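You operate a simulated robot arm through the tools that you are given. There is no shell and no other tool.

You are at the controls of a simulated robot arm. One attempt, no reset.

Task
Push the barbed tail into the swivel block and grease it full.
Fine: stop when the grease ring closes; green pump back in its stand.

It is judged by the outcome, as a careful person would: the job done as asked, and still so three seconds after it is handed in. It fails if anything else is knocked over, pushed out of place, dropped, spilled or broken.

Robot
A 6-joint arm with a two-finger gripper, fixed in place. Base frame: the origin is at the foot of the arm, x ahead of it, y to its left, z up; the work surface is at about z = 820. Lengths are in mm, angles in degrees, forces in N, time in s.
Its first joint turns from -166.0 to 166.0 degrees. Payload 3.43 kg.
The TCP is the grasp point between the finger pads, 20 mm short of the fingertips. In the tool frame z runs along the fingers and y along their closing line. Largest opening 190 mm; the body of the gripper starts 248 mm behind the TCP.
Orientation is told as [roll, pitch, yaw] about the base's x, y, z axes, in that order, counted from this pose: with the fingers straight down and closing along the base's y, the tool's x points along the base's -x, its y along +y and its z along -z.

Tools
- The arm moves only by the tool arm_command. Its argument "moves" is a list of rows, each a list of 3 entries, a list of its own where there are three numbers: the shift along the base's x, y, z in mm, then the turn, a rotation vector about the base's x, y, z in degrees, then the opening, from 0 (shut) to 1 (fully open). In form: [[[dx, dy, dz], [rx, ry, rz], gripper], ...]. A call has 1 to 20 rows; each row is the pose to reach, as a shift and turn from the pose commanded when the call began. A row lasts 0.2 s, in which the tool goes at most 50 mm and 8.6 degrees; a call with a longer step from one row to the next is refused whole, and so is a gripper value outside its range. Where a pose cannot be reached the arm comes as near as it can. A force on the tool above 40 N (or 10 N above the force at the start of the call, whichever is more), or a blocked arm, ends the call early, and 0.2 s more pass. The fingers move at their own pace (about 153 mm/s each) and stop on an object; they squeeze with about 41 N. The grip force told is the motor's: it shows also when the fingers shut on nothing. Time passes only in rows, and 0.2 s behind the last, so rows that repeat a pose let the fingers close. It gives the time, the measured TCP pose, the force on the tool (base axes), the opening and the grip force at its end, in the units of the frame above (readings bear some noise), with the torque about the TCP (base axes, N m) and any sound that the robot's microphone picked up.
- Cameras (640 x 400 px; columns grow to the right, rows downward): "scene" is fixed at [49.7, 498.6, 1613.2]; the picture's right is [-0.84, -0.54, 0.00], its down [-0.21, 0.33, -0.92] and it looks along [0.49, -0.77, -0.40] (base axes); focal length 372 px, centre (320, 200). "wrist" rides on the gripper at [70, -8, -288] in the tool frame; the picture's right is [0.12, 0.99, 0.00], its down [-0.96, 0.11, -0.25] and it looks along [-0.25, 0.03, 0.97] (tool axes); focal length 261 px, centre (320, 200). There is no depth. A picture from a camera that has moved, and an enlarged one, comes with that camera's place and axes in the base frame and with its lens.
- capture(camera): a new picture of that camera. The clock stands still meanwhile.
- lift_body(by): slides the trunk up (or, below 0, down) by that many mm; the arm rides with it, the base frame stays. It gives what a move gives, with no picture.
- close_up(camera, box): a new picture of the part [left, top, right, bottom] of that camera's present view, enlarged. The clock stands still meanwhile.
- sign_off(): hands the job in; it is judged then, once.

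Places have to be worked out from the pictures, the camera data and where the tool is seen. Open the gripper and draw the arm clear of the work before you hand the job in, unless the task says otherwise.

The tools are called after ">>>" as name(argument=value, ...) on one line, values as JSON. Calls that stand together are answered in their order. arm_command: Moves the arm, as the interface text tells. Its arguments: {"type":"object","properties":{"moves":{"type":"array","items":{"type":"array"}}},"required":["moves"]} The other tools are called the same way: lift_body (by) slides the trunk up or down; capture (camera) takes a picture; close_up (camera, box) takes an enlarged picture of a part of a camera's view; sign_off () hands the job in.

At the start:

```text
t: 0.0
tool_pos: [618.6, -274.4, 1238.7]
ee_rot: [0.0, 0.0, 0.1]
wrist_force: [0.3, -0.4, 0.0]
moment: [0.05, -0.01, -0.01]
width: 189.9
finger_force: 0.0
trunk travel left (down, up): [-200.0, 240.0]
```

scene: 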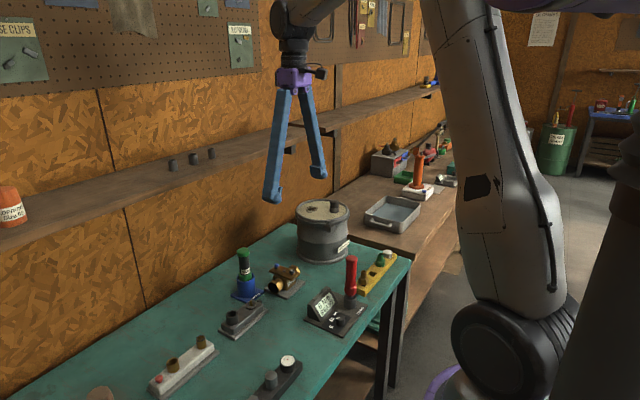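
wrist: 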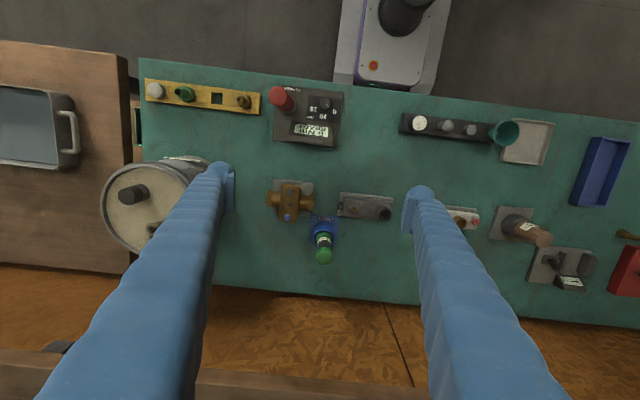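

I'll look closely at the work area first to identify the barbed tail, swivel block, pump and stand.

>>> close_up(camera="wrist", box=[240, 150, 420, 280])

>>> close_up(camera="scene", box=[210, 230, 330, 340])

>>> close_up(camera="wrist", box=[130, 60, 380, 220])

>>> close_up(camera="wrist", box=[390, 90, 640, 300])

>>> close_up(camera="scene", box=[280, 230, 420, 340])

```text
3.08 times, centred on (330, 215) of wrist
camera zoom: at [546.8, -282.9, 1527.6], right [-0.12, 0.99, 0.0], down [0.96, 0.12, 0.25], along [0.25, 0.03, -0.97], focal length 802 px, centre (289, 154)
```

zoom: 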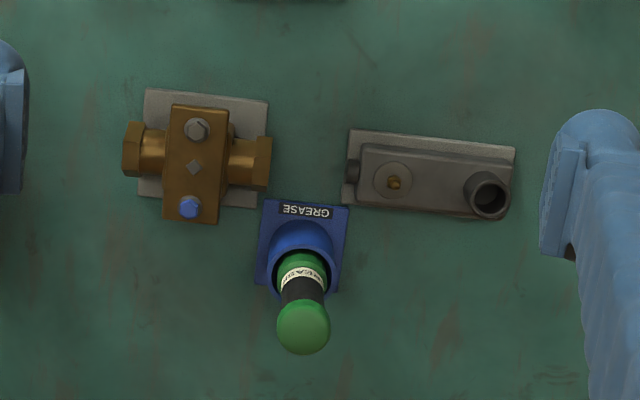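

```text
3.64 times, centred on (270, 285) of scene
camera zoom: at [49.7, 498.6, 1613.2], right [-0.84, -0.54, 0.0], down [-0.21, 0.33, -0.92], along [0.49, -0.77, -0.4], focal length 1354 px, centre (502, -109)
```

zoom: 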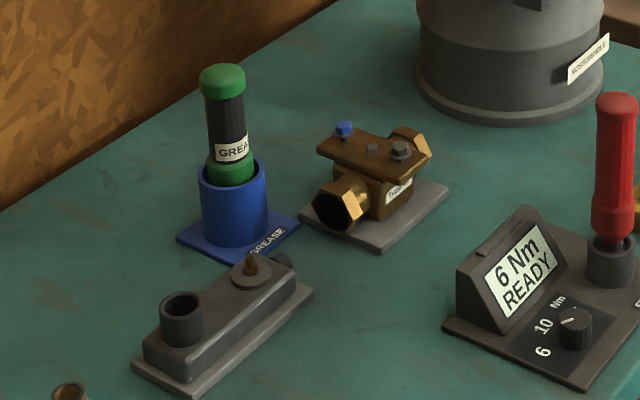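

```text
2.50 times, centred on (255, 140) of wrist
camera zoom: at [546.8, -282.9, 1527.6], right [-0.12, 0.99, 0.0], down [0.96, 0.12, 0.25], along [0.25, 0.03, -0.97], focal length 652 px, centre (482, 350)
```

zoom: 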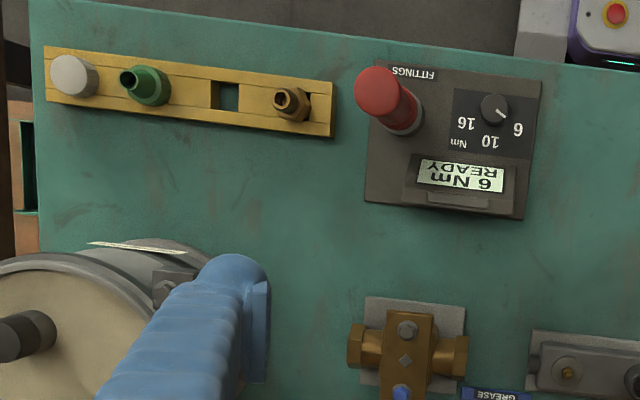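

```text
1.90 times, centred on (515, 195) of wrist
camera zoom: at [546.8, -282.9, 1527.6], right [-0.12, 0.99, 0.0], down [0.96, 0.12, 0.25], along [0.25, 0.03, -0.97], focal length 496 px, centre (-51, 210)
```

zoom: 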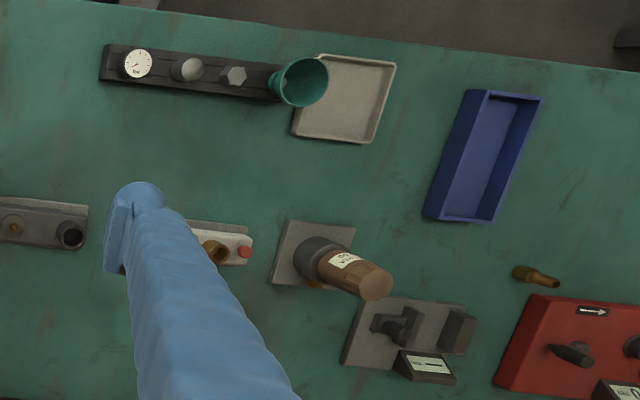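

```text
3.64 times, centred on (350, 285) of scene
camera zoom: at [49.7, 498.6, 1613.2], right [-0.84, -0.54, 0.0], down [-0.21, 0.33, -0.92], along [0.49, -0.77, -0.4], focal length 1354 px, centre (211, -109)
```

zoom: 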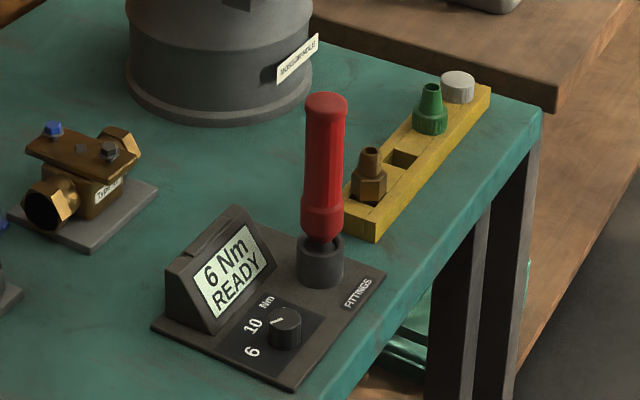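

The grey block with a dark socket and a grease nipple looks like the swivel block, and the green pump stands in the blue GREASE stand. There are several fitting candidates, so I'll zoom in on more of the racks.

>>> close_up(camera="scene", box=[70, 320, 310, 400])

>>> close_up(camera="scene", box=[350, 240, 410, 300])

>>> close_up(camera="scene", box=[215, 285, 275, 345])

>>> close_up(camera="wrist", box=[540, 200, 640, 300])

>>> close_up(camera="scene", box=[340, 140, 480, 240])

```text
2.67 times, centred on (190, 360) of scene
camera zoom: at [49.7, 498.6, 1613.2], right [-0.84, -0.54, 0.0], down [-0.21, 0.33, -0.92], along [0.49, -0.77, -0.4], focal length 993 px, centre (667, -227)
```

zoom: 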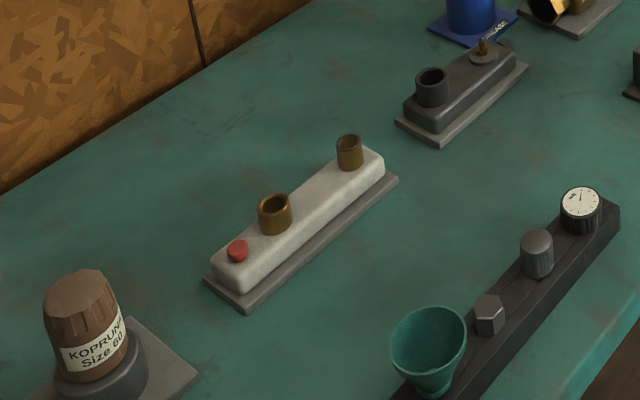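

```text
6.67 times, centred on (380, 270) of scene
camera zoom: at [49.7, 498.6, 1613.2], right [-0.84, -0.54, 0.0], down [-0.21, 0.33, -0.92], along [0.49, -0.77, -0.4], focal length 2481 px, centre (-80, -267)
```

zoom: 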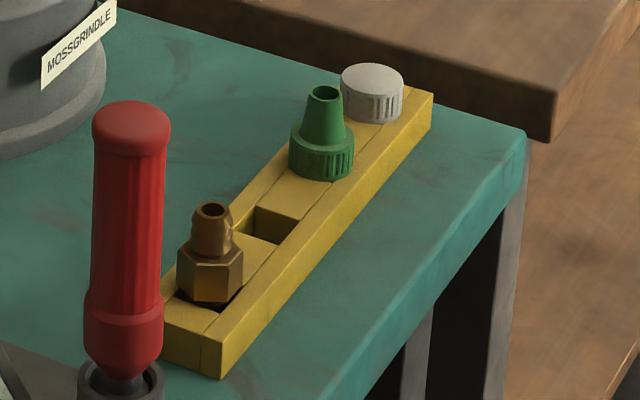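

```text
6.67 times, centred on (245, 315) of scene
camera zoom: at [49.7, 498.6, 1613.2], right [-0.84, -0.54, 0.0], down [-0.21, 0.33, -0.92], along [0.49, -0.77, -0.4], focal length 2481 px, centre (820, -567)
```

zoom: 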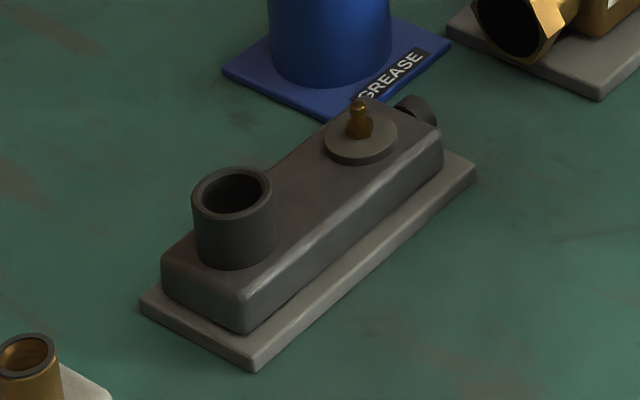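

```text
4.00 times, centred on (590, 250) of wrist
camera zoom: at [546.8, -282.9, 1527.6], right [-0.12, 0.99, 0.0], down [0.96, 0.12, 0.25], along [0.25, 0.03, -0.97], focal length 1043 px, centre (-760, 0)
```

zoom: 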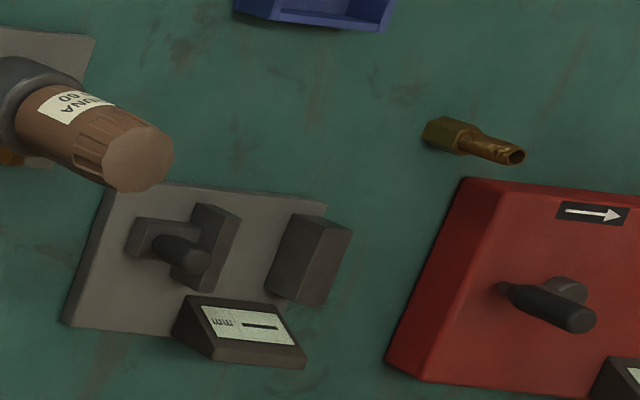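

```text
4.00 times, centred on (410, 190) of scene
camera zoom: at [49.7, 498.6, 1613.2], right [-0.84, -0.54, 0.0], down [-0.21, 0.33, -0.92], along [0.49, -0.77, -0.4], focal length 1489 px, centre (-40, 240)
```

zoom: 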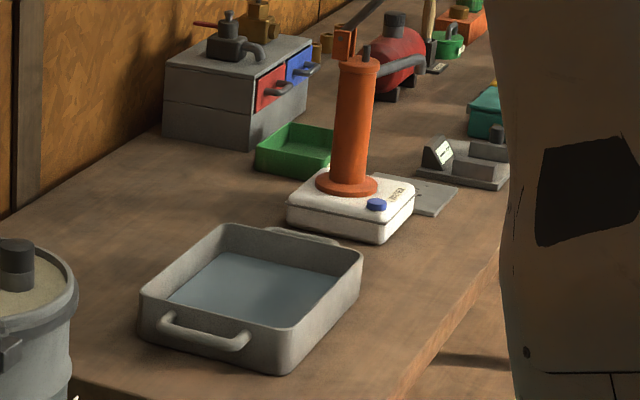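

The brass piece with ridged neck in the yellow rack looks like the barbed tail, and there is another brass hex-and-stem lying near the red box. I'll move the wrist camera over the grey block and pump at a safe height for a nearer look.

>>> arm_command(moves=[[[20, 24, -20], [0, 0, 0], 1], [[40, 48, -50], [0, 0, 0], 1], [[60, 72, -80], [0, 0, 0], 1], [[75, 96, -110], [0, 0, 0], 1], [[85, 120, -130], [0, 0, 0], 1], [[90, 134, -140], [0, 0, 0], 1], [[90, 134, -140], [0, 0, 0], 1]])

>>> capture(camera="wrist")

>>> capture(camera="scene")

```text
t: 1.6
tool_pos: [707.4, -137.9, 1100.5]
ee_rot: [0.1, 0.0, 0.0]
wrist_force: [0.0, -0.3, 0.2]
moment: [-0.05, 0.01, 0.0]
width: 190.1
finger_force: 0.0
trunk travel left (down, up): [-200.0, 240.0]
```

```text
taken
camera wrist: at [636.0, -146.9, 1388.4], right [-0.12, 0.99, 0.0], down [0.96, 0.12, 0.25], along [0.24, 0.03, -0.97], focal length 261 px, centre (320, 200)
```

wrist: 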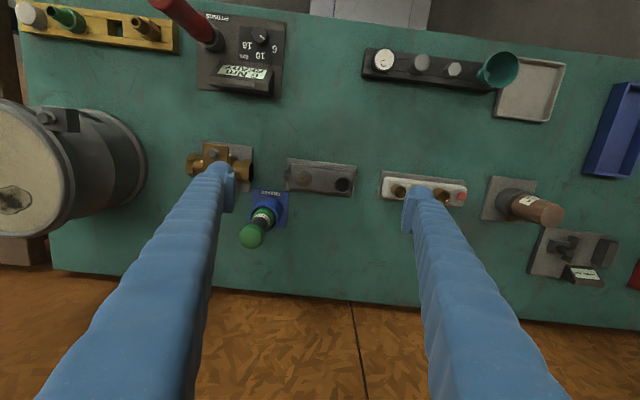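

```text
taken
```

scene: 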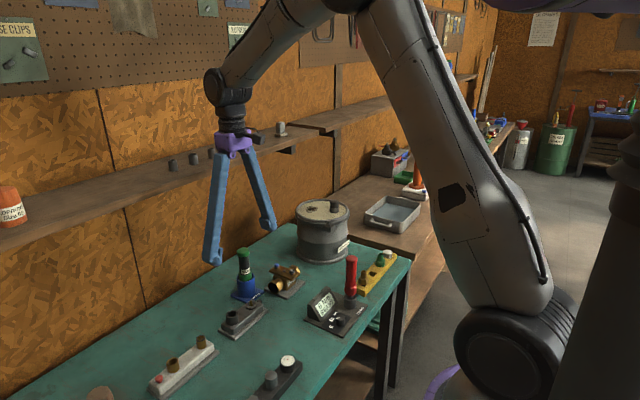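

The view is good; I'll zoom in on the grey block, the pump, the white manifold and the yellow rack from here.

>>> close_up(camera="wrist", box=[270, 140, 370, 210])

>>> close_up(camera="wrist", box=[180, 130, 300, 260])

>>> close_up(camera="wrist", box=[0, 0, 190, 60])

>>> close_up(camera="wrist", box=[360, 150, 480, 220])

```text
5.71 times, centred on (320, 175) of wrist
camera zoom: at [636.0, -146.9, 1388.4], right [-0.12, 0.99, 0.0], down [0.96, 0.12, 0.25], along [0.24, 0.03, -0.97], focal length 1489 px, centre (320, 343)
```

zoom: 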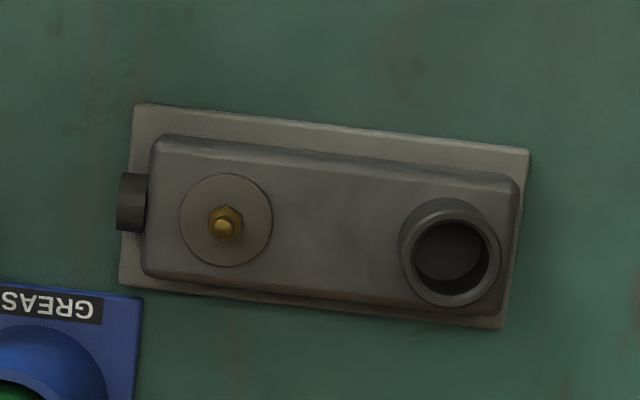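

```text
3.08 times, centred on (240, 195) of wrist
camera zoom: at [636.0, -146.9, 1388.4], right [-0.12, 0.99, 0.0], down [0.96, 0.12, 0.25], along [0.24, 0.03, -0.97], focal length 802 px, centre (566, 215)
```

zoom: 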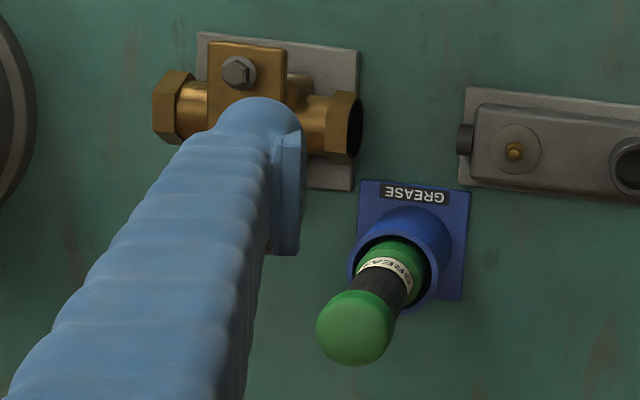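

```text
3.37 times, centred on (95, 30) of wrist
camera zoom: at [636.0, -146.9, 1388.4], right [-0.12, 0.99, 0.0], down [0.96, 0.12, 0.25], along [0.24, 0.03, -0.97], focal length 878 px, centre (1078, 773)
```

zoom: 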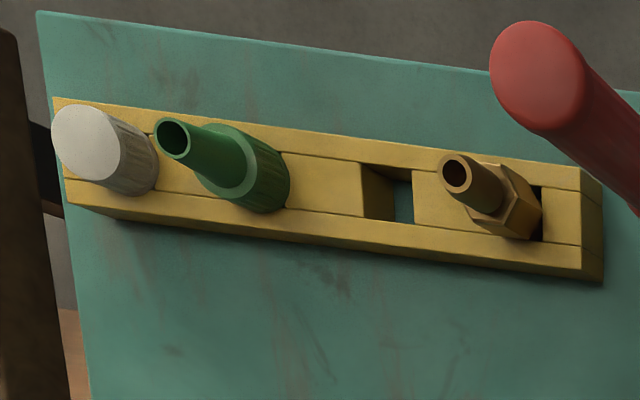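

```text
5.33 times, centred on (420, 185) of wrist
camera zoom: at [636.0, -146.9, 1388.4], right [-0.12, 0.99, 0.0], down [0.96, 0.12, 0.25], along [0.24, 0.03, -0.97], focal length 1390 px, centre (-213, 280)
```

zoom: 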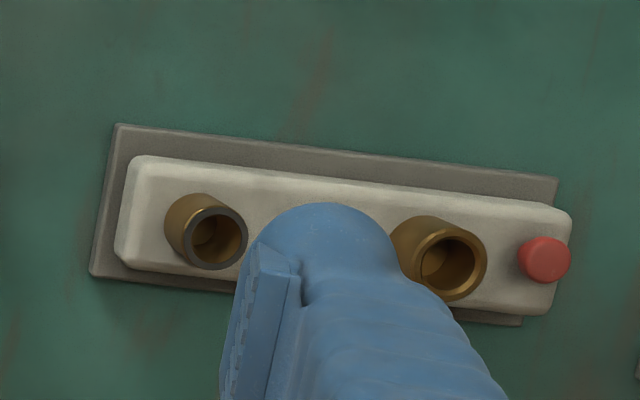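

The grey block carries the nipple with a disc around it. Next I'll view the loose brass piece near the red box from closer, before deciding which is the barbed tail.

>>> arm_command(moves=[[[-15, 45, 10], [0, 0, 0], 1], [[-30, 90, 20], [0, 0, 0], 1], [[-45, 135, 20], [0, 0, 0], 1], [[-55, 180, 20], [0, 0, 0], 1], [[-60, 225, 20], [0, 0, 0], 1], [[-60, 270, 20], [0, 0, 0], 1], [[-60, 315, 20], [0, 0, 0], 1], [[-60, 360, 20], [0, 0, 0], 1], [[-60, 405, 20], [0, 0, 0], 1], [[-60, 450, 20], [0, 0, 0], 1], [[-60, 495, 20], [0, 0, 0], 1], [[-60, 540, 20], [0, 0, 0], 1], [[-60, 570, 20], [0, 0, 0], 1], [[-60, 570, 20], [0, 0, 0], 1]])

>>> capture(camera="wrist")

```text
t: 4.6
tool_pos: [649.0, 428.2, 1117.5]
ee_rot: [0.0, 0.0, 0.0]
wrist_force: [0.1, 0.2, -0.5]
moment: [-0.03, 0.01, 0.0]
width: 190.1
finger_force: 0.1
trunk travel left (down, up): [-200.0, 240.0]
```

```text
taken
camera wrist: at [577.0, 420.0, 1405.8], right [-0.12, 0.99, 0.0], down [0.96, 0.12, 0.25], along [0.25, 0.03, -0.97], focal length 261 px, centre (320, 200)
```

wrist: 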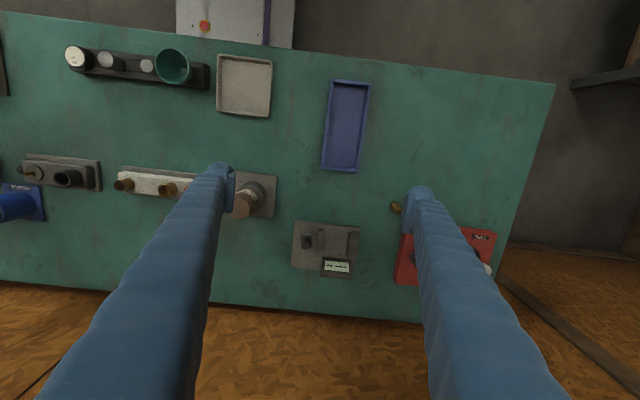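

The finger hides the loose piece, so I'll shift a bit further left (+y) and zoom.

>>> arm_command(moves=[[[0, 45, 0], [0, 0, 0], 1], [[0, 90, 0], [0, 0, 0], 1], [[0, 110, 0], [0, 0, 0], 1], [[0, 110, 0], [0, 0, 0], 1]])

>>> capture(camera="wrist")

>>> close_up(camera="wrist", box=[280, 180, 400, 260])

```text
t: 5.6
tool_pos: [647.9, 540.4, 1119.7]
ee_rot: [0.0, 0.0, -0.1]
wrist_force: [-0.4, -0.8, -0.9]
moment: [-0.02, 0.01, 0.0]
width: 190.2
finger_force: 0.1
trunk travel left (down, up): [-200.0, 240.0]
```

```text
taken
camera wrist: at [577.1, 531.5, 1408.0], right [-0.12, 0.99, 0.0], down [0.96, 0.12, 0.25], along [0.24, 0.03, -0.97], focal length 261 px, centre (320, 200)
```

wrist: 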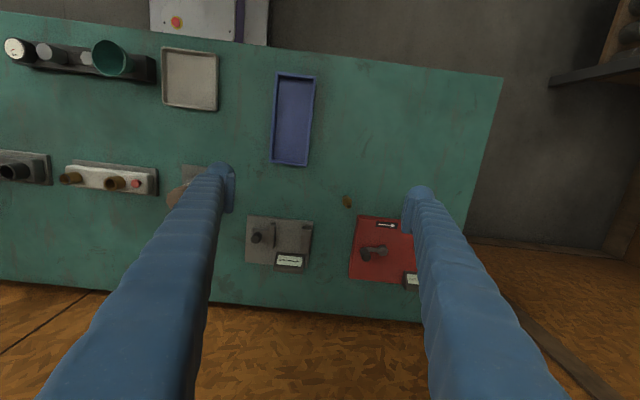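

```text
5.00 times, centred on (340, 220) of wrist
camera zoom: at [577.1, 531.5, 1408.0], right [-0.12, 0.99, 0.0], down [0.96, 0.12, 0.25], along [0.24, 0.03, -0.97], focal length 1303 px, centre (220, 100)
```

zoom: 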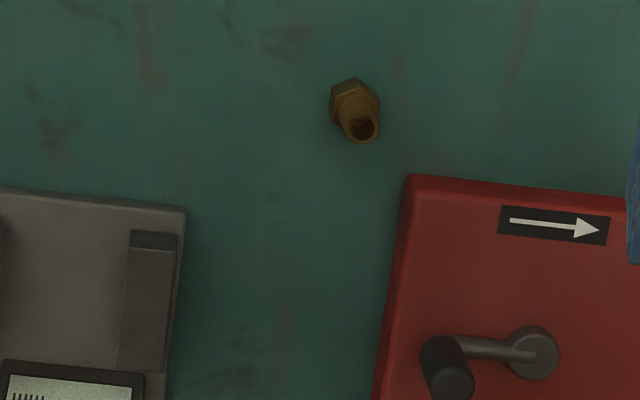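

The loose piece actually stands upright. I'll zoom further for size and shape.

>>> close_up(camera="wrist", box=[332, 186, 364, 214])

>>> close_up(camera="wrist", box=[230, 200, 430, 310])

```text
14.29 times, centred on (348, 200) of wrist
camera zoom: at [577.1, 531.5, 1408.0], right [-0.12, 0.99, 0.0], down [0.96, 0.12, 0.25], along [0.24, 0.03, -0.97], focal length 3724 px, centre (-80, 200)
```

zoom: 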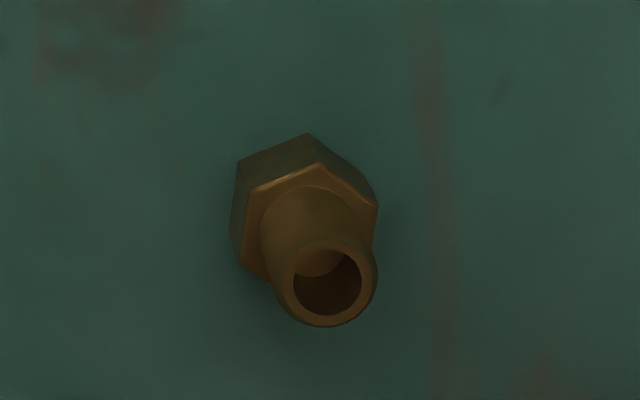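

```text
3.20 times, centred on (330, 255) of wrist
camera zoom: at [577.1, 531.5, 1408.0], right [-0.12, 0.99, 0.0], down [0.96, 0.12, 0.25], along [0.24, 0.03, -0.97], focal length 834 px, centre (288, 24)
```

zoom: 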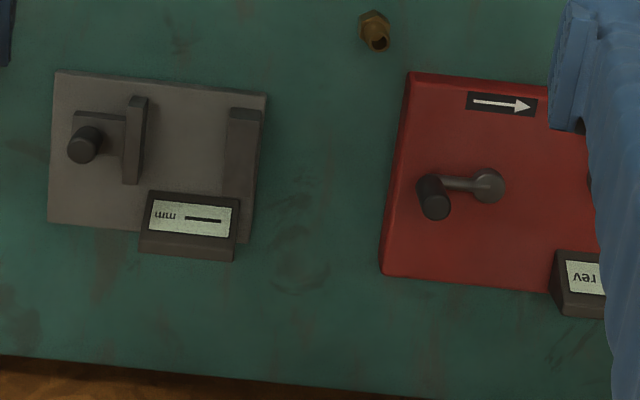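

The loose piece measures roughly 21 mm across hex and 15 mm across the barb. Now I'll go look at the yellow rack for comparison, travelling high.

>>> arm_command(moves=[[[-6, -48, 0], [0, 0, 0], 1], [[-12, -96, 0], [0, 0, 0], 1], [[-18, -144, 0], [0, 0, 0], 1], [[-24, -192, 0], [0, 0, 0], 1], [[-30, -240, 0], [0, 0, 0], 1], [[-36, -288, 0], [0, 0, 0], 1], [[-42, -336, 0], [0, 0, 0], 1], [[-48, -384, 0], [0, 0, 0], 1], [[-54, -432, 0], [0, 0, 0], 1], [[-60, -480, 0], [0, 0, 0], 1], [[-66, -528, 0], [0, 0, 0], 1], [[-72, -576, 0], [0, 0, 0], 1], [[-78, -624, 0], [0, 0, 0], 1], [[-84, -672, 0], [0, 0, 0], 1], [[-90, -720, 0], [0, 0, 0], 1], [[-96, -768, 0], [0, 0, 0], 1], [[-102, -816, 0], [0, 0, 0], 1], [[-108, -864, 0], [0, 0, 0], 1], [[-114, -912, 0], [0, 0, 0], 1], [[-120, -950, 0], [0, 0, 0], 1]])

>>> capture(camera="wrist")

```text
t: 9.8
tool_pos: [528.2, -411.8, 1120.6]
ee_rot: [0.0, 0.0, 0.0]
wrist_force: [0.2, -0.2, -0.3]
moment: [0.04, -0.01, 0.01]
width: 190.1
finger_force: 0.3
trunk travel left (down, up): [-200.0, 240.0]
```

```text
taken
camera wrist: at [456.8, -420.2, 1408.5], right [-0.12, 0.99, 0.0], down [0.96, 0.12, 0.25], along [0.25, 0.03, -0.97], focal length 261 px, centre (320, 200)
```

wrist: 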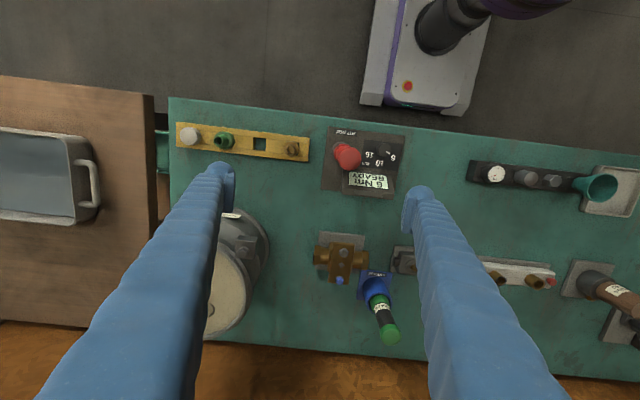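

>>> close_up(camera="wrist", box=[270, 130, 320, 165])

>>> close_up(camera="wrist", box=[165, 110, 325, 170])

>>> close_up(camera="wrist", box=[300, 220, 420, 350])

```text
11.43 times, centred on (295, 148) of wrist
camera zoom: at [456.8, -420.2, 1408.5], right [-0.12, 0.99, 0.0], down [0.96, 0.12, 0.25], along [0.25, 0.03, -0.97], focal length 2979 px, centre (606, 800)
```

zoom: 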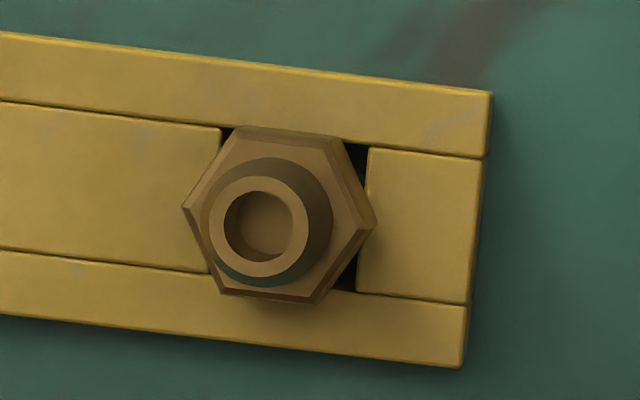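

```text
4.00 times, centred on (245, 140) of wrist
camera zoom: at [456.8, -420.2, 1408.5], right [-0.12, 0.99, 0.0], down [0.96, 0.12, 0.25], along [0.25, 0.03, -0.97], focal length 1043 px, centre (620, 440)
```

zoom: 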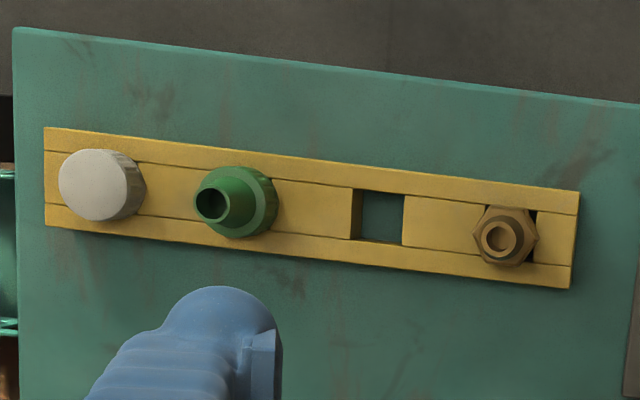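

```text
3.08 times, centred on (360, 285) of wrist
camera zoom: at [456.8, -420.2, 1408.5], right [-0.12, 0.99, 0.0], down [0.96, 0.12, 0.25], along [0.25, 0.03, -0.97], focal length 802 px, centre (197, -62)
```

zoom: 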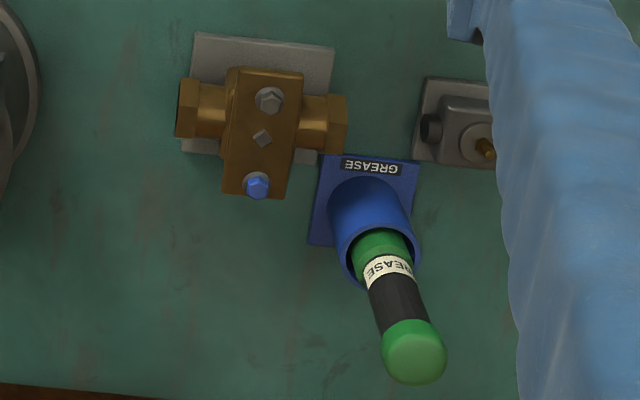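

The rack's brass piece has a ~30 mm hex (flats facing ±x) and ~20 mm barbed neck, and its spigot matches the ~26 mm bore of the grey block's socket much better than the small loose one. I'll turn the tool -90° so the fingers close along x on the hex flats, and position above it.

>>> arm_command(moves=[[[-3, -6, -5], [0, 0, -8.5], 1], [[-6, -12, -10], [0, 0, -17], 1], [[-9, -18, -15], [0, 0, -25.5], 1], [[-12, -24, -20], [0, 0, -34], 1], [[-15, -30, -25], [0, 0, -42.5], 1], [[-18, -36, -30], [0, 0, -51], 1], [[-21, -42, -35], [0, 0, -59.5], 1], [[-24, -48, -40], [0, 0, -68], 1], [[-28, -54, -45], [0, 0, -76.5], 1], [[-32, -58, -50], [0, 0, -85], 1], [[-33, -60, -60], [0, 0, -90], 1], [[-33, -60, -60], [0, 0, -90], 1]])

>>> capture(camera="wrist")

```text
t: 12.4
tool_pos: [495.9, -470.0, 1059.5]
ee_rot: [-0.2, 0.0, -90.0]
wrist_force: [-0.1, -0.2, 0.2]
moment: [0.01, 0.0, -0.02]
width: 190.0
finger_force: 0.1
trunk travel left (down, up): [-200.0, 240.0]
```

```text
taken
camera wrist: at [486.5, -400.5, 1347.5], right [0.99, 0.12, 0.0], down [0.12, -0.96, 0.25], along [0.03, -0.25, -0.97], focal length 261 px, centre (320, 200)
```

wrist: 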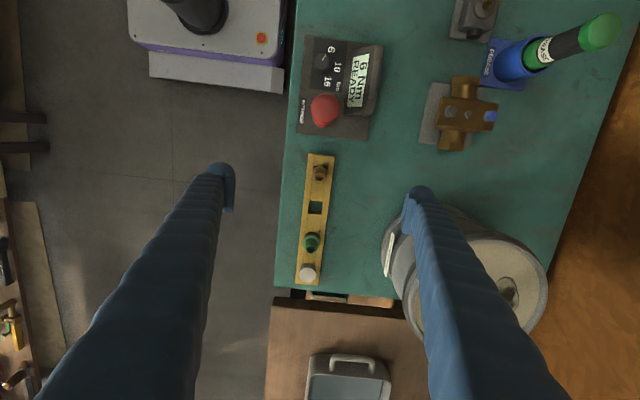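

The tool turned fine. Now I'll zoom on the rack fitting from this nearer, straighter view.

>>> close_up(camera="wrist", box=[295, 150, 345, 190])

>>> close_up(camera="scene", box=[365, 250, 395, 290])

>>> capture(camera="scene")

```text
10.00 times, centred on (320, 170) of wrist
camera zoom: at [486.5, -400.5, 1347.5], right [0.99, 0.12, 0.0], down [0.12, -0.96, 0.25], along [0.03, -0.25, -0.97], focal length 2606 px, centre (320, 500)
```

zoom: 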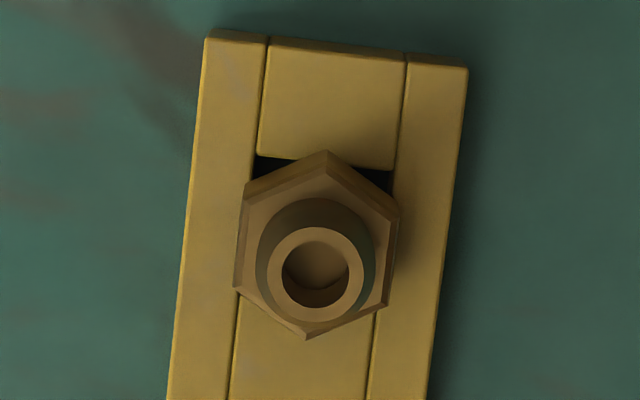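

```text
10.00 times, centred on (380, 270) of scene
camera zoom: at [49.7, 498.6, 1613.2], right [-0.84, -0.54, 0.0], down [-0.21, 0.33, -0.92], along [0.49, -0.77, -0.4], focal length 3722 px, centre (-280, -500)
```

zoom: 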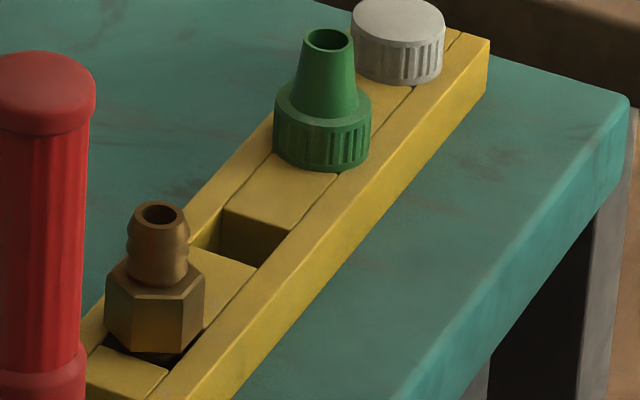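

```text
taken
```

scene: 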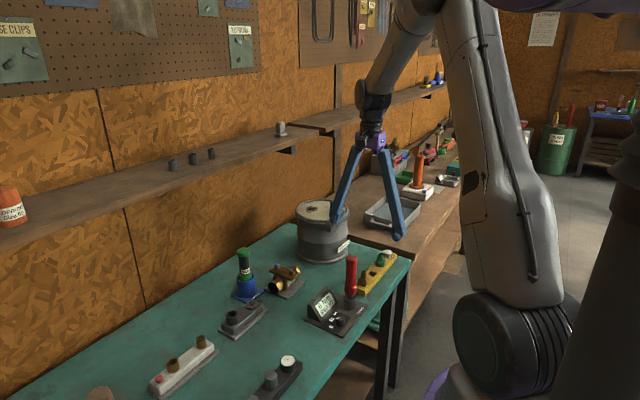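

The hex sits on the rails (rack top ≈ z 838, hex to ≈ 858, barb top ≈ 884) at about (494.5, −476). I'll narrow the fingers to about 70 mm and descend to just above it, then re-check.

>>> arm_command(moves=[[[-1, -5.5, -20], [0, 0, 0], 0.38], [[-1, -5.5, -60], [0, 0, 0], 0.38], [[-1, -5.5, -100], [0, 0, 0], 0.38], [[-1, -5.5, -135], [0, 0, 0], 0.38], [[-1, -5.5, -135], [0, 0, 0], 0.38]])

>>> capture(camera="wrist")

>>> close_up(camera="wrist", box=[270, 150, 370, 230])

>>> close_up(camera="scene", box=[320, 210, 420, 310])

```text
t: 13.6
tool_pos: [495.9, -476.9, 923.7]
ee_rot: [0.0, -0.1, -89.9]
wrist_force: [0.3, -0.7, 0.0]
moment: [0.05, -0.01, 0.0]
width: 72.1
finger_force: 0.0
trunk travel left (down, up): [-200.0, 240.0]
```

```text
taken
camera wrist: at [486.0, -406.5, 1211.9], right [0.99, 0.12, 0.0], down [0.12, -0.96, 0.25], along [0.03, -0.25, -0.97], focal length 261 px, centre (320, 200)
```

wrist: 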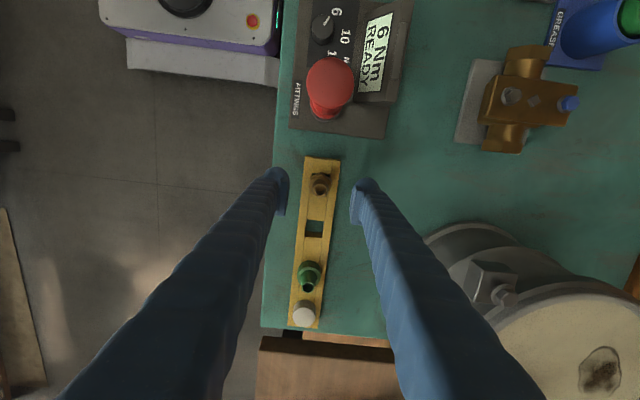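

```text
5.00 times, centred on (320, 190) of wrist
camera zoom: at [486.0, -406.5, 1211.9], right [0.99, 0.12, 0.0], down [0.12, -0.96, 0.25], along [0.03, -0.25, -0.97], focal length 1303 px, centre (320, 250)
```

zoom: 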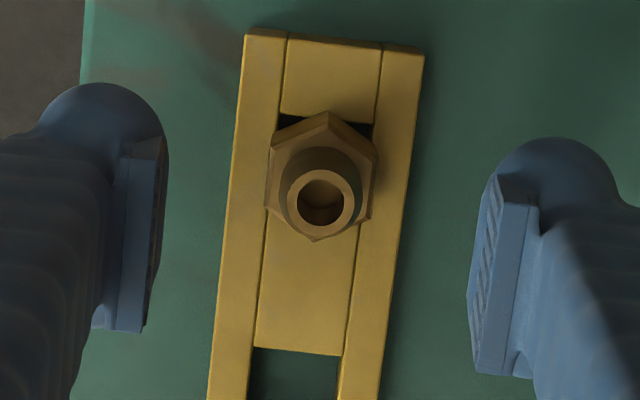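

```text
4.00 times, centred on (370, 260) of scene
camera zoom: at [49.7, 498.6, 1613.2], right [-0.84, -0.54, 0.0], down [-0.21, 0.33, -0.92], along [0.49, -0.77, -0.4], focal length 1489 px, centre (120, -40)
```

zoom: 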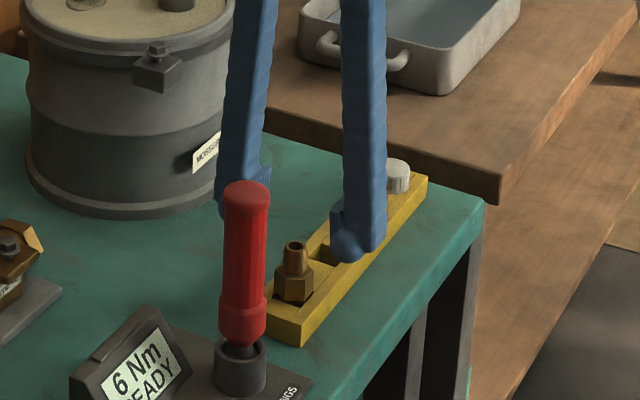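

The fitting is centred at (494.5, −475.7), directly under the TCP. I'll go down until the fingertips are a few mm above the rack and check the height.

>>> arm_command(moves=[[[0, 0, -30], [0, 0, 0], 0.38], [[0, 0, -54], [0, 0, 0], 0.38], [[0, 0, -54], [0, 0, 0], 0.3]])

>>> close_up(camera="scene", box=[345, 235, 405, 295])

>>> close_up(camera="wrist", box=[270, 150, 370, 230])

```text
t: 14.4
tool_pos: [495.2, -478.3, 869.9]
ee_rot: [0.1, 0.0, -89.9]
wrist_force: [-0.3, 0.6, -0.6]
moment: [0.03, 0.03, 0.01]
width: 57.0
finger_force: 0.0
trunk travel left (down, up): [-200.0, 240.0]
```

```text
6.67 times, centred on (375, 265) of scene
camera zoom: at [49.7, 498.6, 1613.2], right [-0.84, -0.54, 0.0], down [-0.21, 0.33, -0.92], along [0.49, -0.77, -0.4], focal length 2481 px, centre (-47, -233)
```

zoom: 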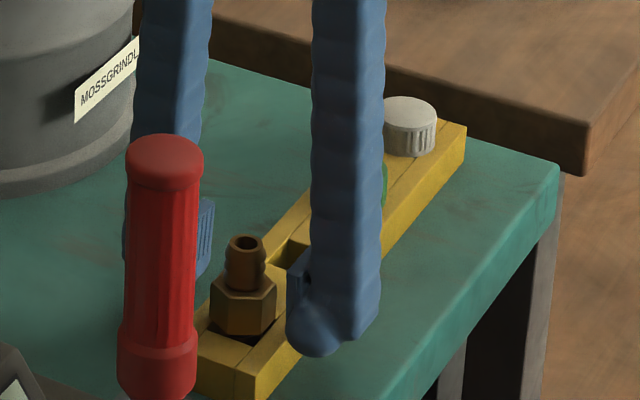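

```text
5.00 times, centred on (320, 190) of wrist
camera zoom: at [485.1, -407.4, 1158.7], right [0.99, 0.12, 0.0], down [0.12, -0.96, 0.25], along [0.03, -0.25, -0.97], focal length 1303 px, centre (320, 250)
```

zoom: 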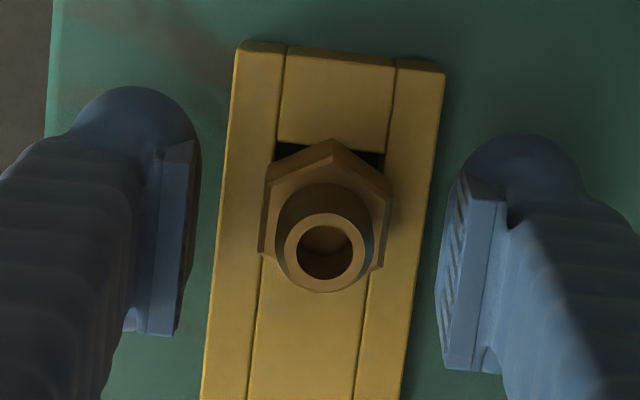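

Fingers straddle the hex with clearance above the rack. I'll go 5 mm lower, nudge +1 mm x, and close on the hex flats.

>>> arm_command(moves=[[[1, 0, -5], [0, 0, 0], 0.3], [[1, 0, -5], [0, 0, 0], 0.2], [[1, 0, -5], [0, 0, 0], 0.1], [[1, 0, -5], [0, 0, 0], 0], [[1, 0, -5], [0, 0, 0], 0]])

>>> close_up(camera="scene", box=[345, 235, 405, 295])

>>> close_up(camera="wrist", box=[270, 150, 370, 230])

```text
t: 15.6
tool_pos: [495.2, -477.8, 864.8]
ee_rot: [0.0, 0.0, -89.9]
wrist_force: [0.2, 0.5, -0.8]
moment: [-0.03, -0.03, 0.04]
width: 28.0
finger_force: 41.0
trunk travel left (down, up): [-200.0, 240.0]
```

```text
6.67 times, centred on (375, 265) of scene
camera zoom: at [49.7, 498.6, 1613.2], right [-0.84, -0.54, 0.0], down [-0.21, 0.33, -0.92], along [0.49, -0.77, -0.4], focal length 2481 px, centre (-47, -233)
```

zoom: 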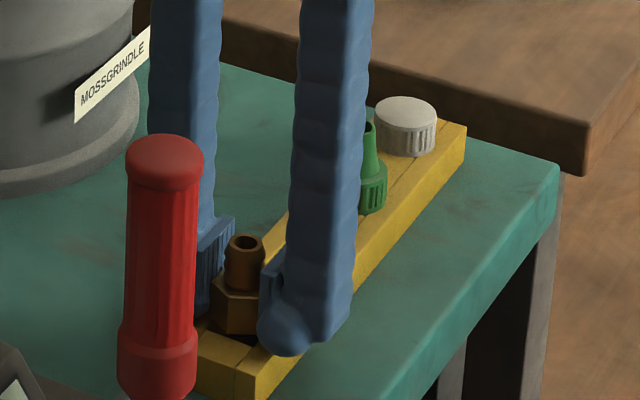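

```text
5.00 times, centred on (320, 190) of wrist
camera zoom: at [486.2, -407.1, 1153.5], right [0.99, 0.12, 0.0], down [0.12, -0.96, 0.25], along [0.03, -0.25, -0.97], focal length 1303 px, centre (320, 250)
```

zoom: 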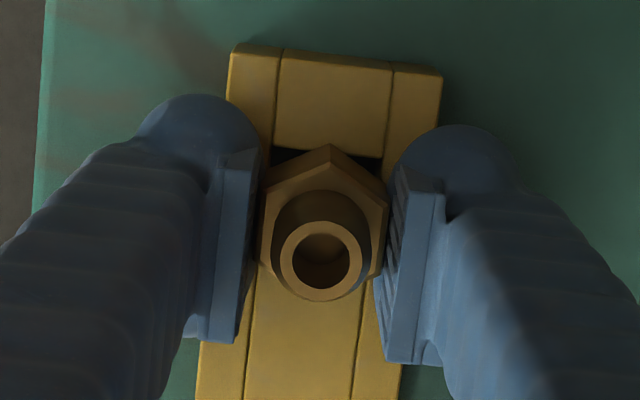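

The grip holds on the 28 mm hex flats at 41 N. I'll lift it straight up and inspect the spigot end.

>>> arm_command(moves=[[[1, 0, 5], [0, 0, 0], 0], [[1, 0, 25], [0, 0, 0], 0], [[1, 0, 60], [0, 0, 0], 0], [[1, 0, 100], [0, 0, 0], 0], [[1, 0, 100], [0, 0, 0], 0]])

>>> close_up(camera="scene", box=[330, 190, 410, 300])

>>> close_up(camera="wrist", box=[270, 150, 370, 230])

```text
t: 16.8
tool_pos: [497.6, -476.6, 966.3]
ee_rot: [-0.1, 0.0, -89.9]
wrist_force: [-0.6, 0.1, -0.7]
moment: [-0.03, -0.01, 0.01]
width: 27.7
finger_force: 41.1
trunk travel left (down, up): [-200.0, 240.0]
```

```text
3.64 times, centred on (370, 245) of scene
camera zoom: at [49.7, 498.6, 1613.2], right [-0.84, -0.54, 0.0], down [-0.21, 0.33, -0.92], along [0.49, -0.77, -0.4], focal length 1354 px, centre (138, 36)
```

zoom: 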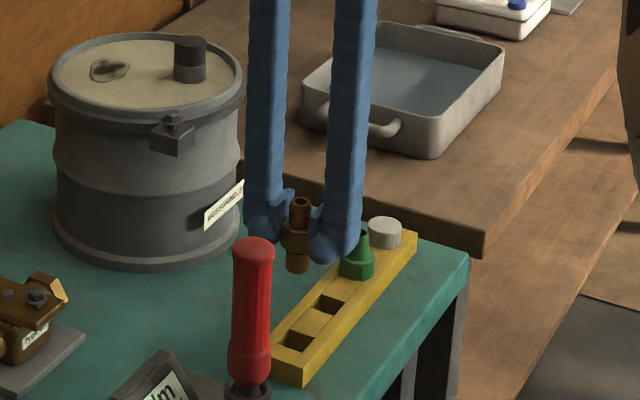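

```text
5.00 times, centred on (320, 190) of wrist
camera zoom: at [488.2, -406.4, 1254.2], right [0.99, 0.12, 0.0], down [0.12, -0.96, 0.25], along [0.03, -0.25, -0.97], focal length 1303 px, centre (320, 250)
```

zoom: 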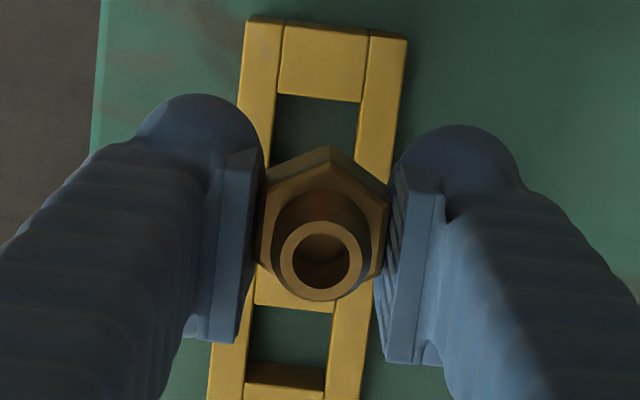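

The tail has a plain spigot below its hex. Let me zoom in on the spigot to measure it.

>>> close_up(camera="scene", box=[390, 235, 425, 270])

>>> close_up(camera="scene", box=[395, 235, 430, 270])

>>> close_up(camera="scene", box=[392, 238, 422, 268])

```text
11.43 times, centred on (408, 252) of scene
camera zoom: at [49.7, 498.6, 1613.2], right [-0.84, -0.54, 0.0], down [-0.21, 0.33, -0.92], along [0.49, -0.77, -0.4], focal length 4254 px, centre (-680, -400)
```

zoom: 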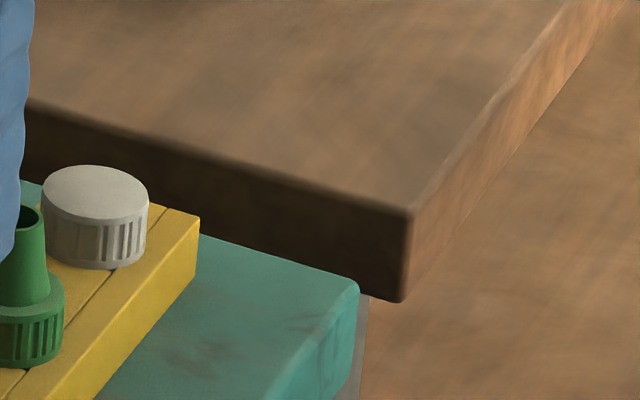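

```text
11.43 times, centred on (412, 252) of scene
camera zoom: at [49.7, 498.6, 1613.2], right [-0.84, -0.54, 0.0], down [-0.21, 0.33, -0.92], along [0.49, -0.77, -0.4], focal length 4254 px, centre (-737, -400)
```

zoom: 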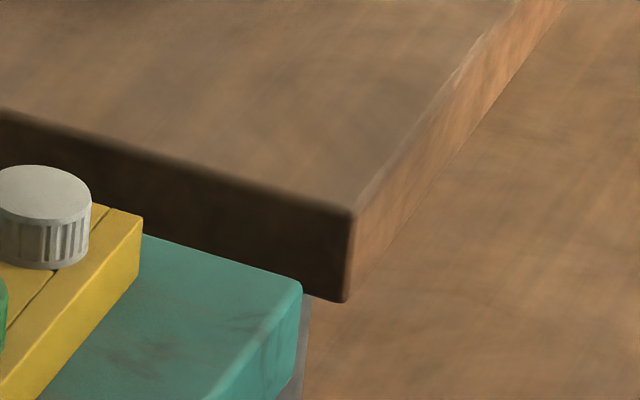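

```text
13.33 times, centred on (407, 253) of scene
camera zoom: at [49.7, 498.6, 1613.2], right [-0.84, -0.54, 0.0], down [-0.21, 0.33, -0.92], along [0.49, -0.77, -0.4], focal length 4963 px, centre (-840, -507)
```

zoom: 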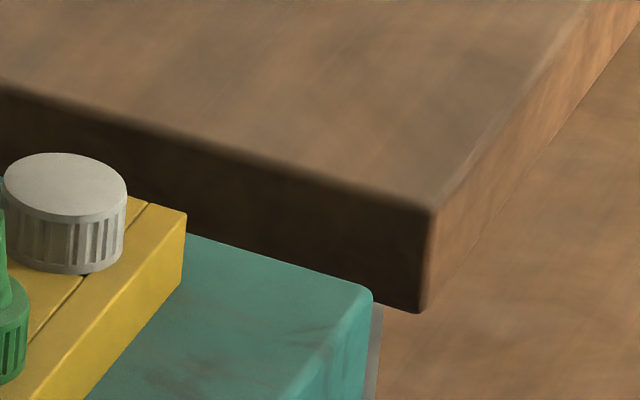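

I aimed too far right; the tail is near scene pixel (364, 255).

>>> close_up(camera="scene", box=[350, 238, 380, 268])

```text
13.33 times, centred on (365, 253) of scene
camera zoom: at [49.7, 498.6, 1613.2], right [-0.84, -0.54, 0.0], down [-0.21, 0.33, -0.92], along [0.49, -0.77, -0.4], focal length 4963 px, centre (-280, -507)
```

zoom: 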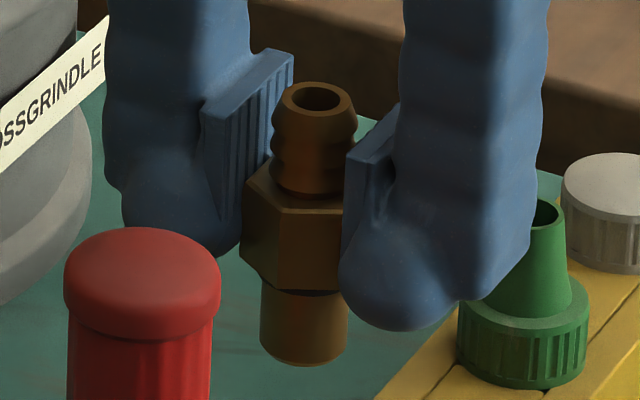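

The spigot is ~22 mm diameter × 20 mm long, its bottom ≈ 44 mm below the TCP, so it suits the grey block's socket (top centre ≈ (731, −90, 879)). I'll lift above everything and carry it near the block, staying offset so the camera can see the socket.

>>> arm_command(moves=[[[0, 0, 45], [0, 0, 0], 0], [[0, 0, 90], [0, 0, 0], 0], [[10, 10, 115], [0, 0, 0], 0], [[35, 45, 115], [0, 0, 0], 0], [[60, 82, 115], [0, 0, 0], 0], [[85, 120, 115], [0, 0, 0], 0], [[110, 158, 115], [0, 0, 0], 0], [[135, 196, 115], [0, 0, 0], 0], [[160, 234, 115], [0, 0, 0], 0], [[185, 272, 115], [0, 0, 0], 0], [[210, 310, 110], [0, 0, 0], 0], [[234, 336, 90], [0, 0, 0], 0], [[234, 336, 60], [0, 0, 0], 0], [[234, 336, 40], [0, 0, 0], 0], [[234, 336, 40], [0, 0, 0], 0]])

>>> capture(camera="wrist")

>>> close_up(camera="wrist", box=[270, 90, 390, 220])

>>> capture(camera="scene")

```text
t: 20.0
tool_pos: [729.9, -139.1, 1005.1]
ee_rot: [-0.1, 0.0, -90.0]
wrist_force: [0.3, -0.7, -0.8]
moment: [0.0, 0.02, 0.0]
width: 27.9
finger_force: 41.1
trunk travel left (down, up): [-200.0, 240.0]
```

```text
taken
camera wrist: at [720.8, -69.0, 1293.7], right [0.99, 0.12, 0.0], down [0.12, -0.96, 0.25], along [0.03, -0.25, -0.97], focal length 261 px, centre (320, 200)
```

wrist: 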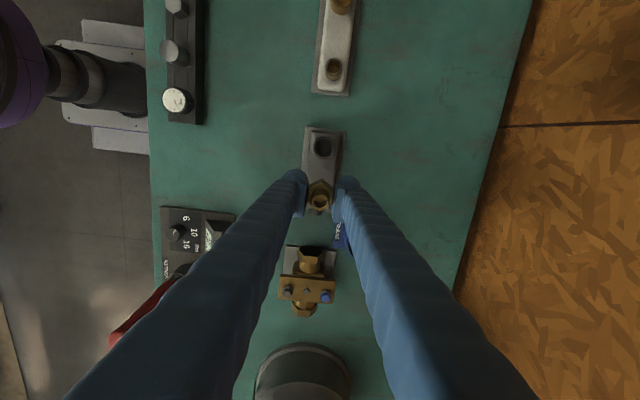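

```text
3.08 times, centred on (330, 155) of wrist
camera zoom: at [720.8, -69.0, 1293.7], right [0.99, 0.12, 0.0], down [0.12, -0.96, 0.25], along [0.03, -0.25, -0.97], focal length 802 px, centre (289, 338)
```

zoom: 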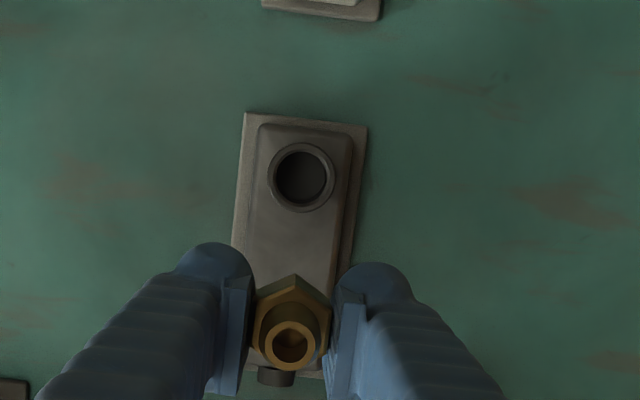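

```text
taken
```

scene: 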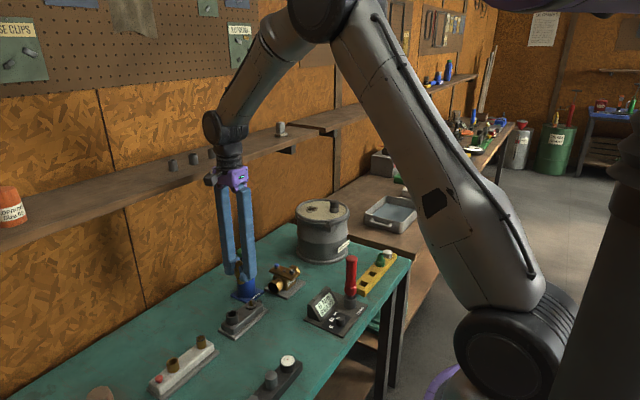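

The socket is visible beside the held tail. I'll zoom hard on the socket and on the tail to measure both relative to the TCP.

>>> close_up(camera="wrist", box=[304, 132, 340, 162])

>>> close_up(camera="wrist", box=[302, 180, 338, 210])

>>> close_up(camera="scene", box=[215, 255, 275, 345])

```text
13.33 times, centred on (322, 147) of wrist
camera zoom: at [720.8, -69.0, 1293.7], right [0.99, 0.12, 0.0], down [0.12, -0.96, 0.25], along [0.03, -0.25, -0.97], focal length 3475 px, centre (293, 907)
```

zoom: 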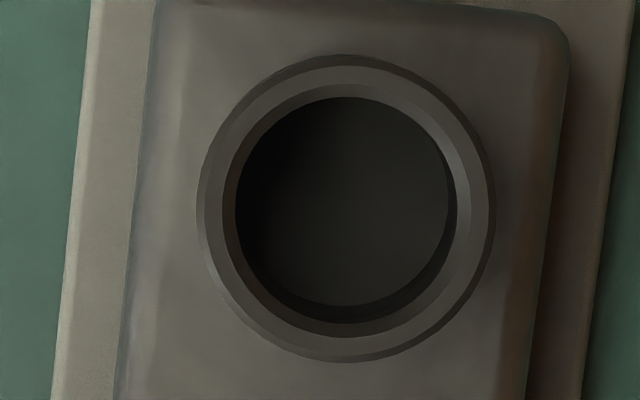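

```text
13.33 times, centred on (320, 195) of wrist
camera zoom: at [720.8, -69.0, 1293.7], right [0.99, 0.12, 0.0], down [0.12, -0.96, 0.25], along [0.03, -0.25, -0.97], focal length 3475 px, centre (320, 267)
```

zoom: 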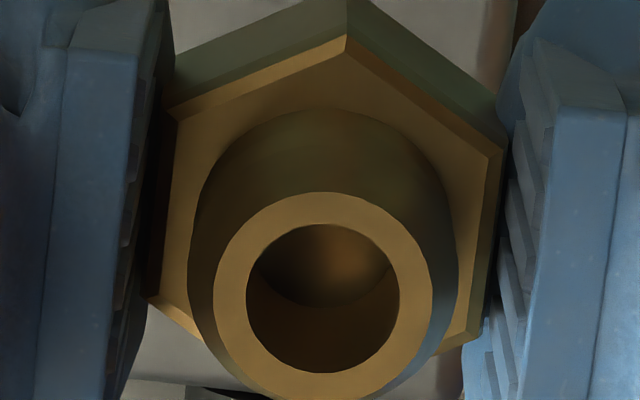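

```text
4.44 times, centred on (245, 300) of scene
camera zoom: at [49.7, 498.6, 1613.2], right [-0.84, -0.54, 0.0], down [-0.21, 0.33, -0.92], along [0.49, -0.77, -0.4], focal length 1654 px, centre (653, -244)
```

zoom: 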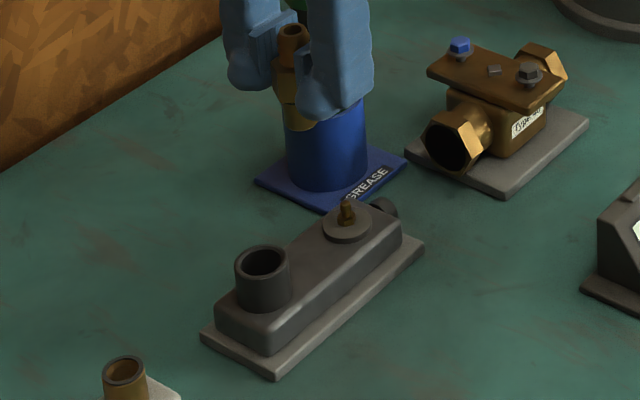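

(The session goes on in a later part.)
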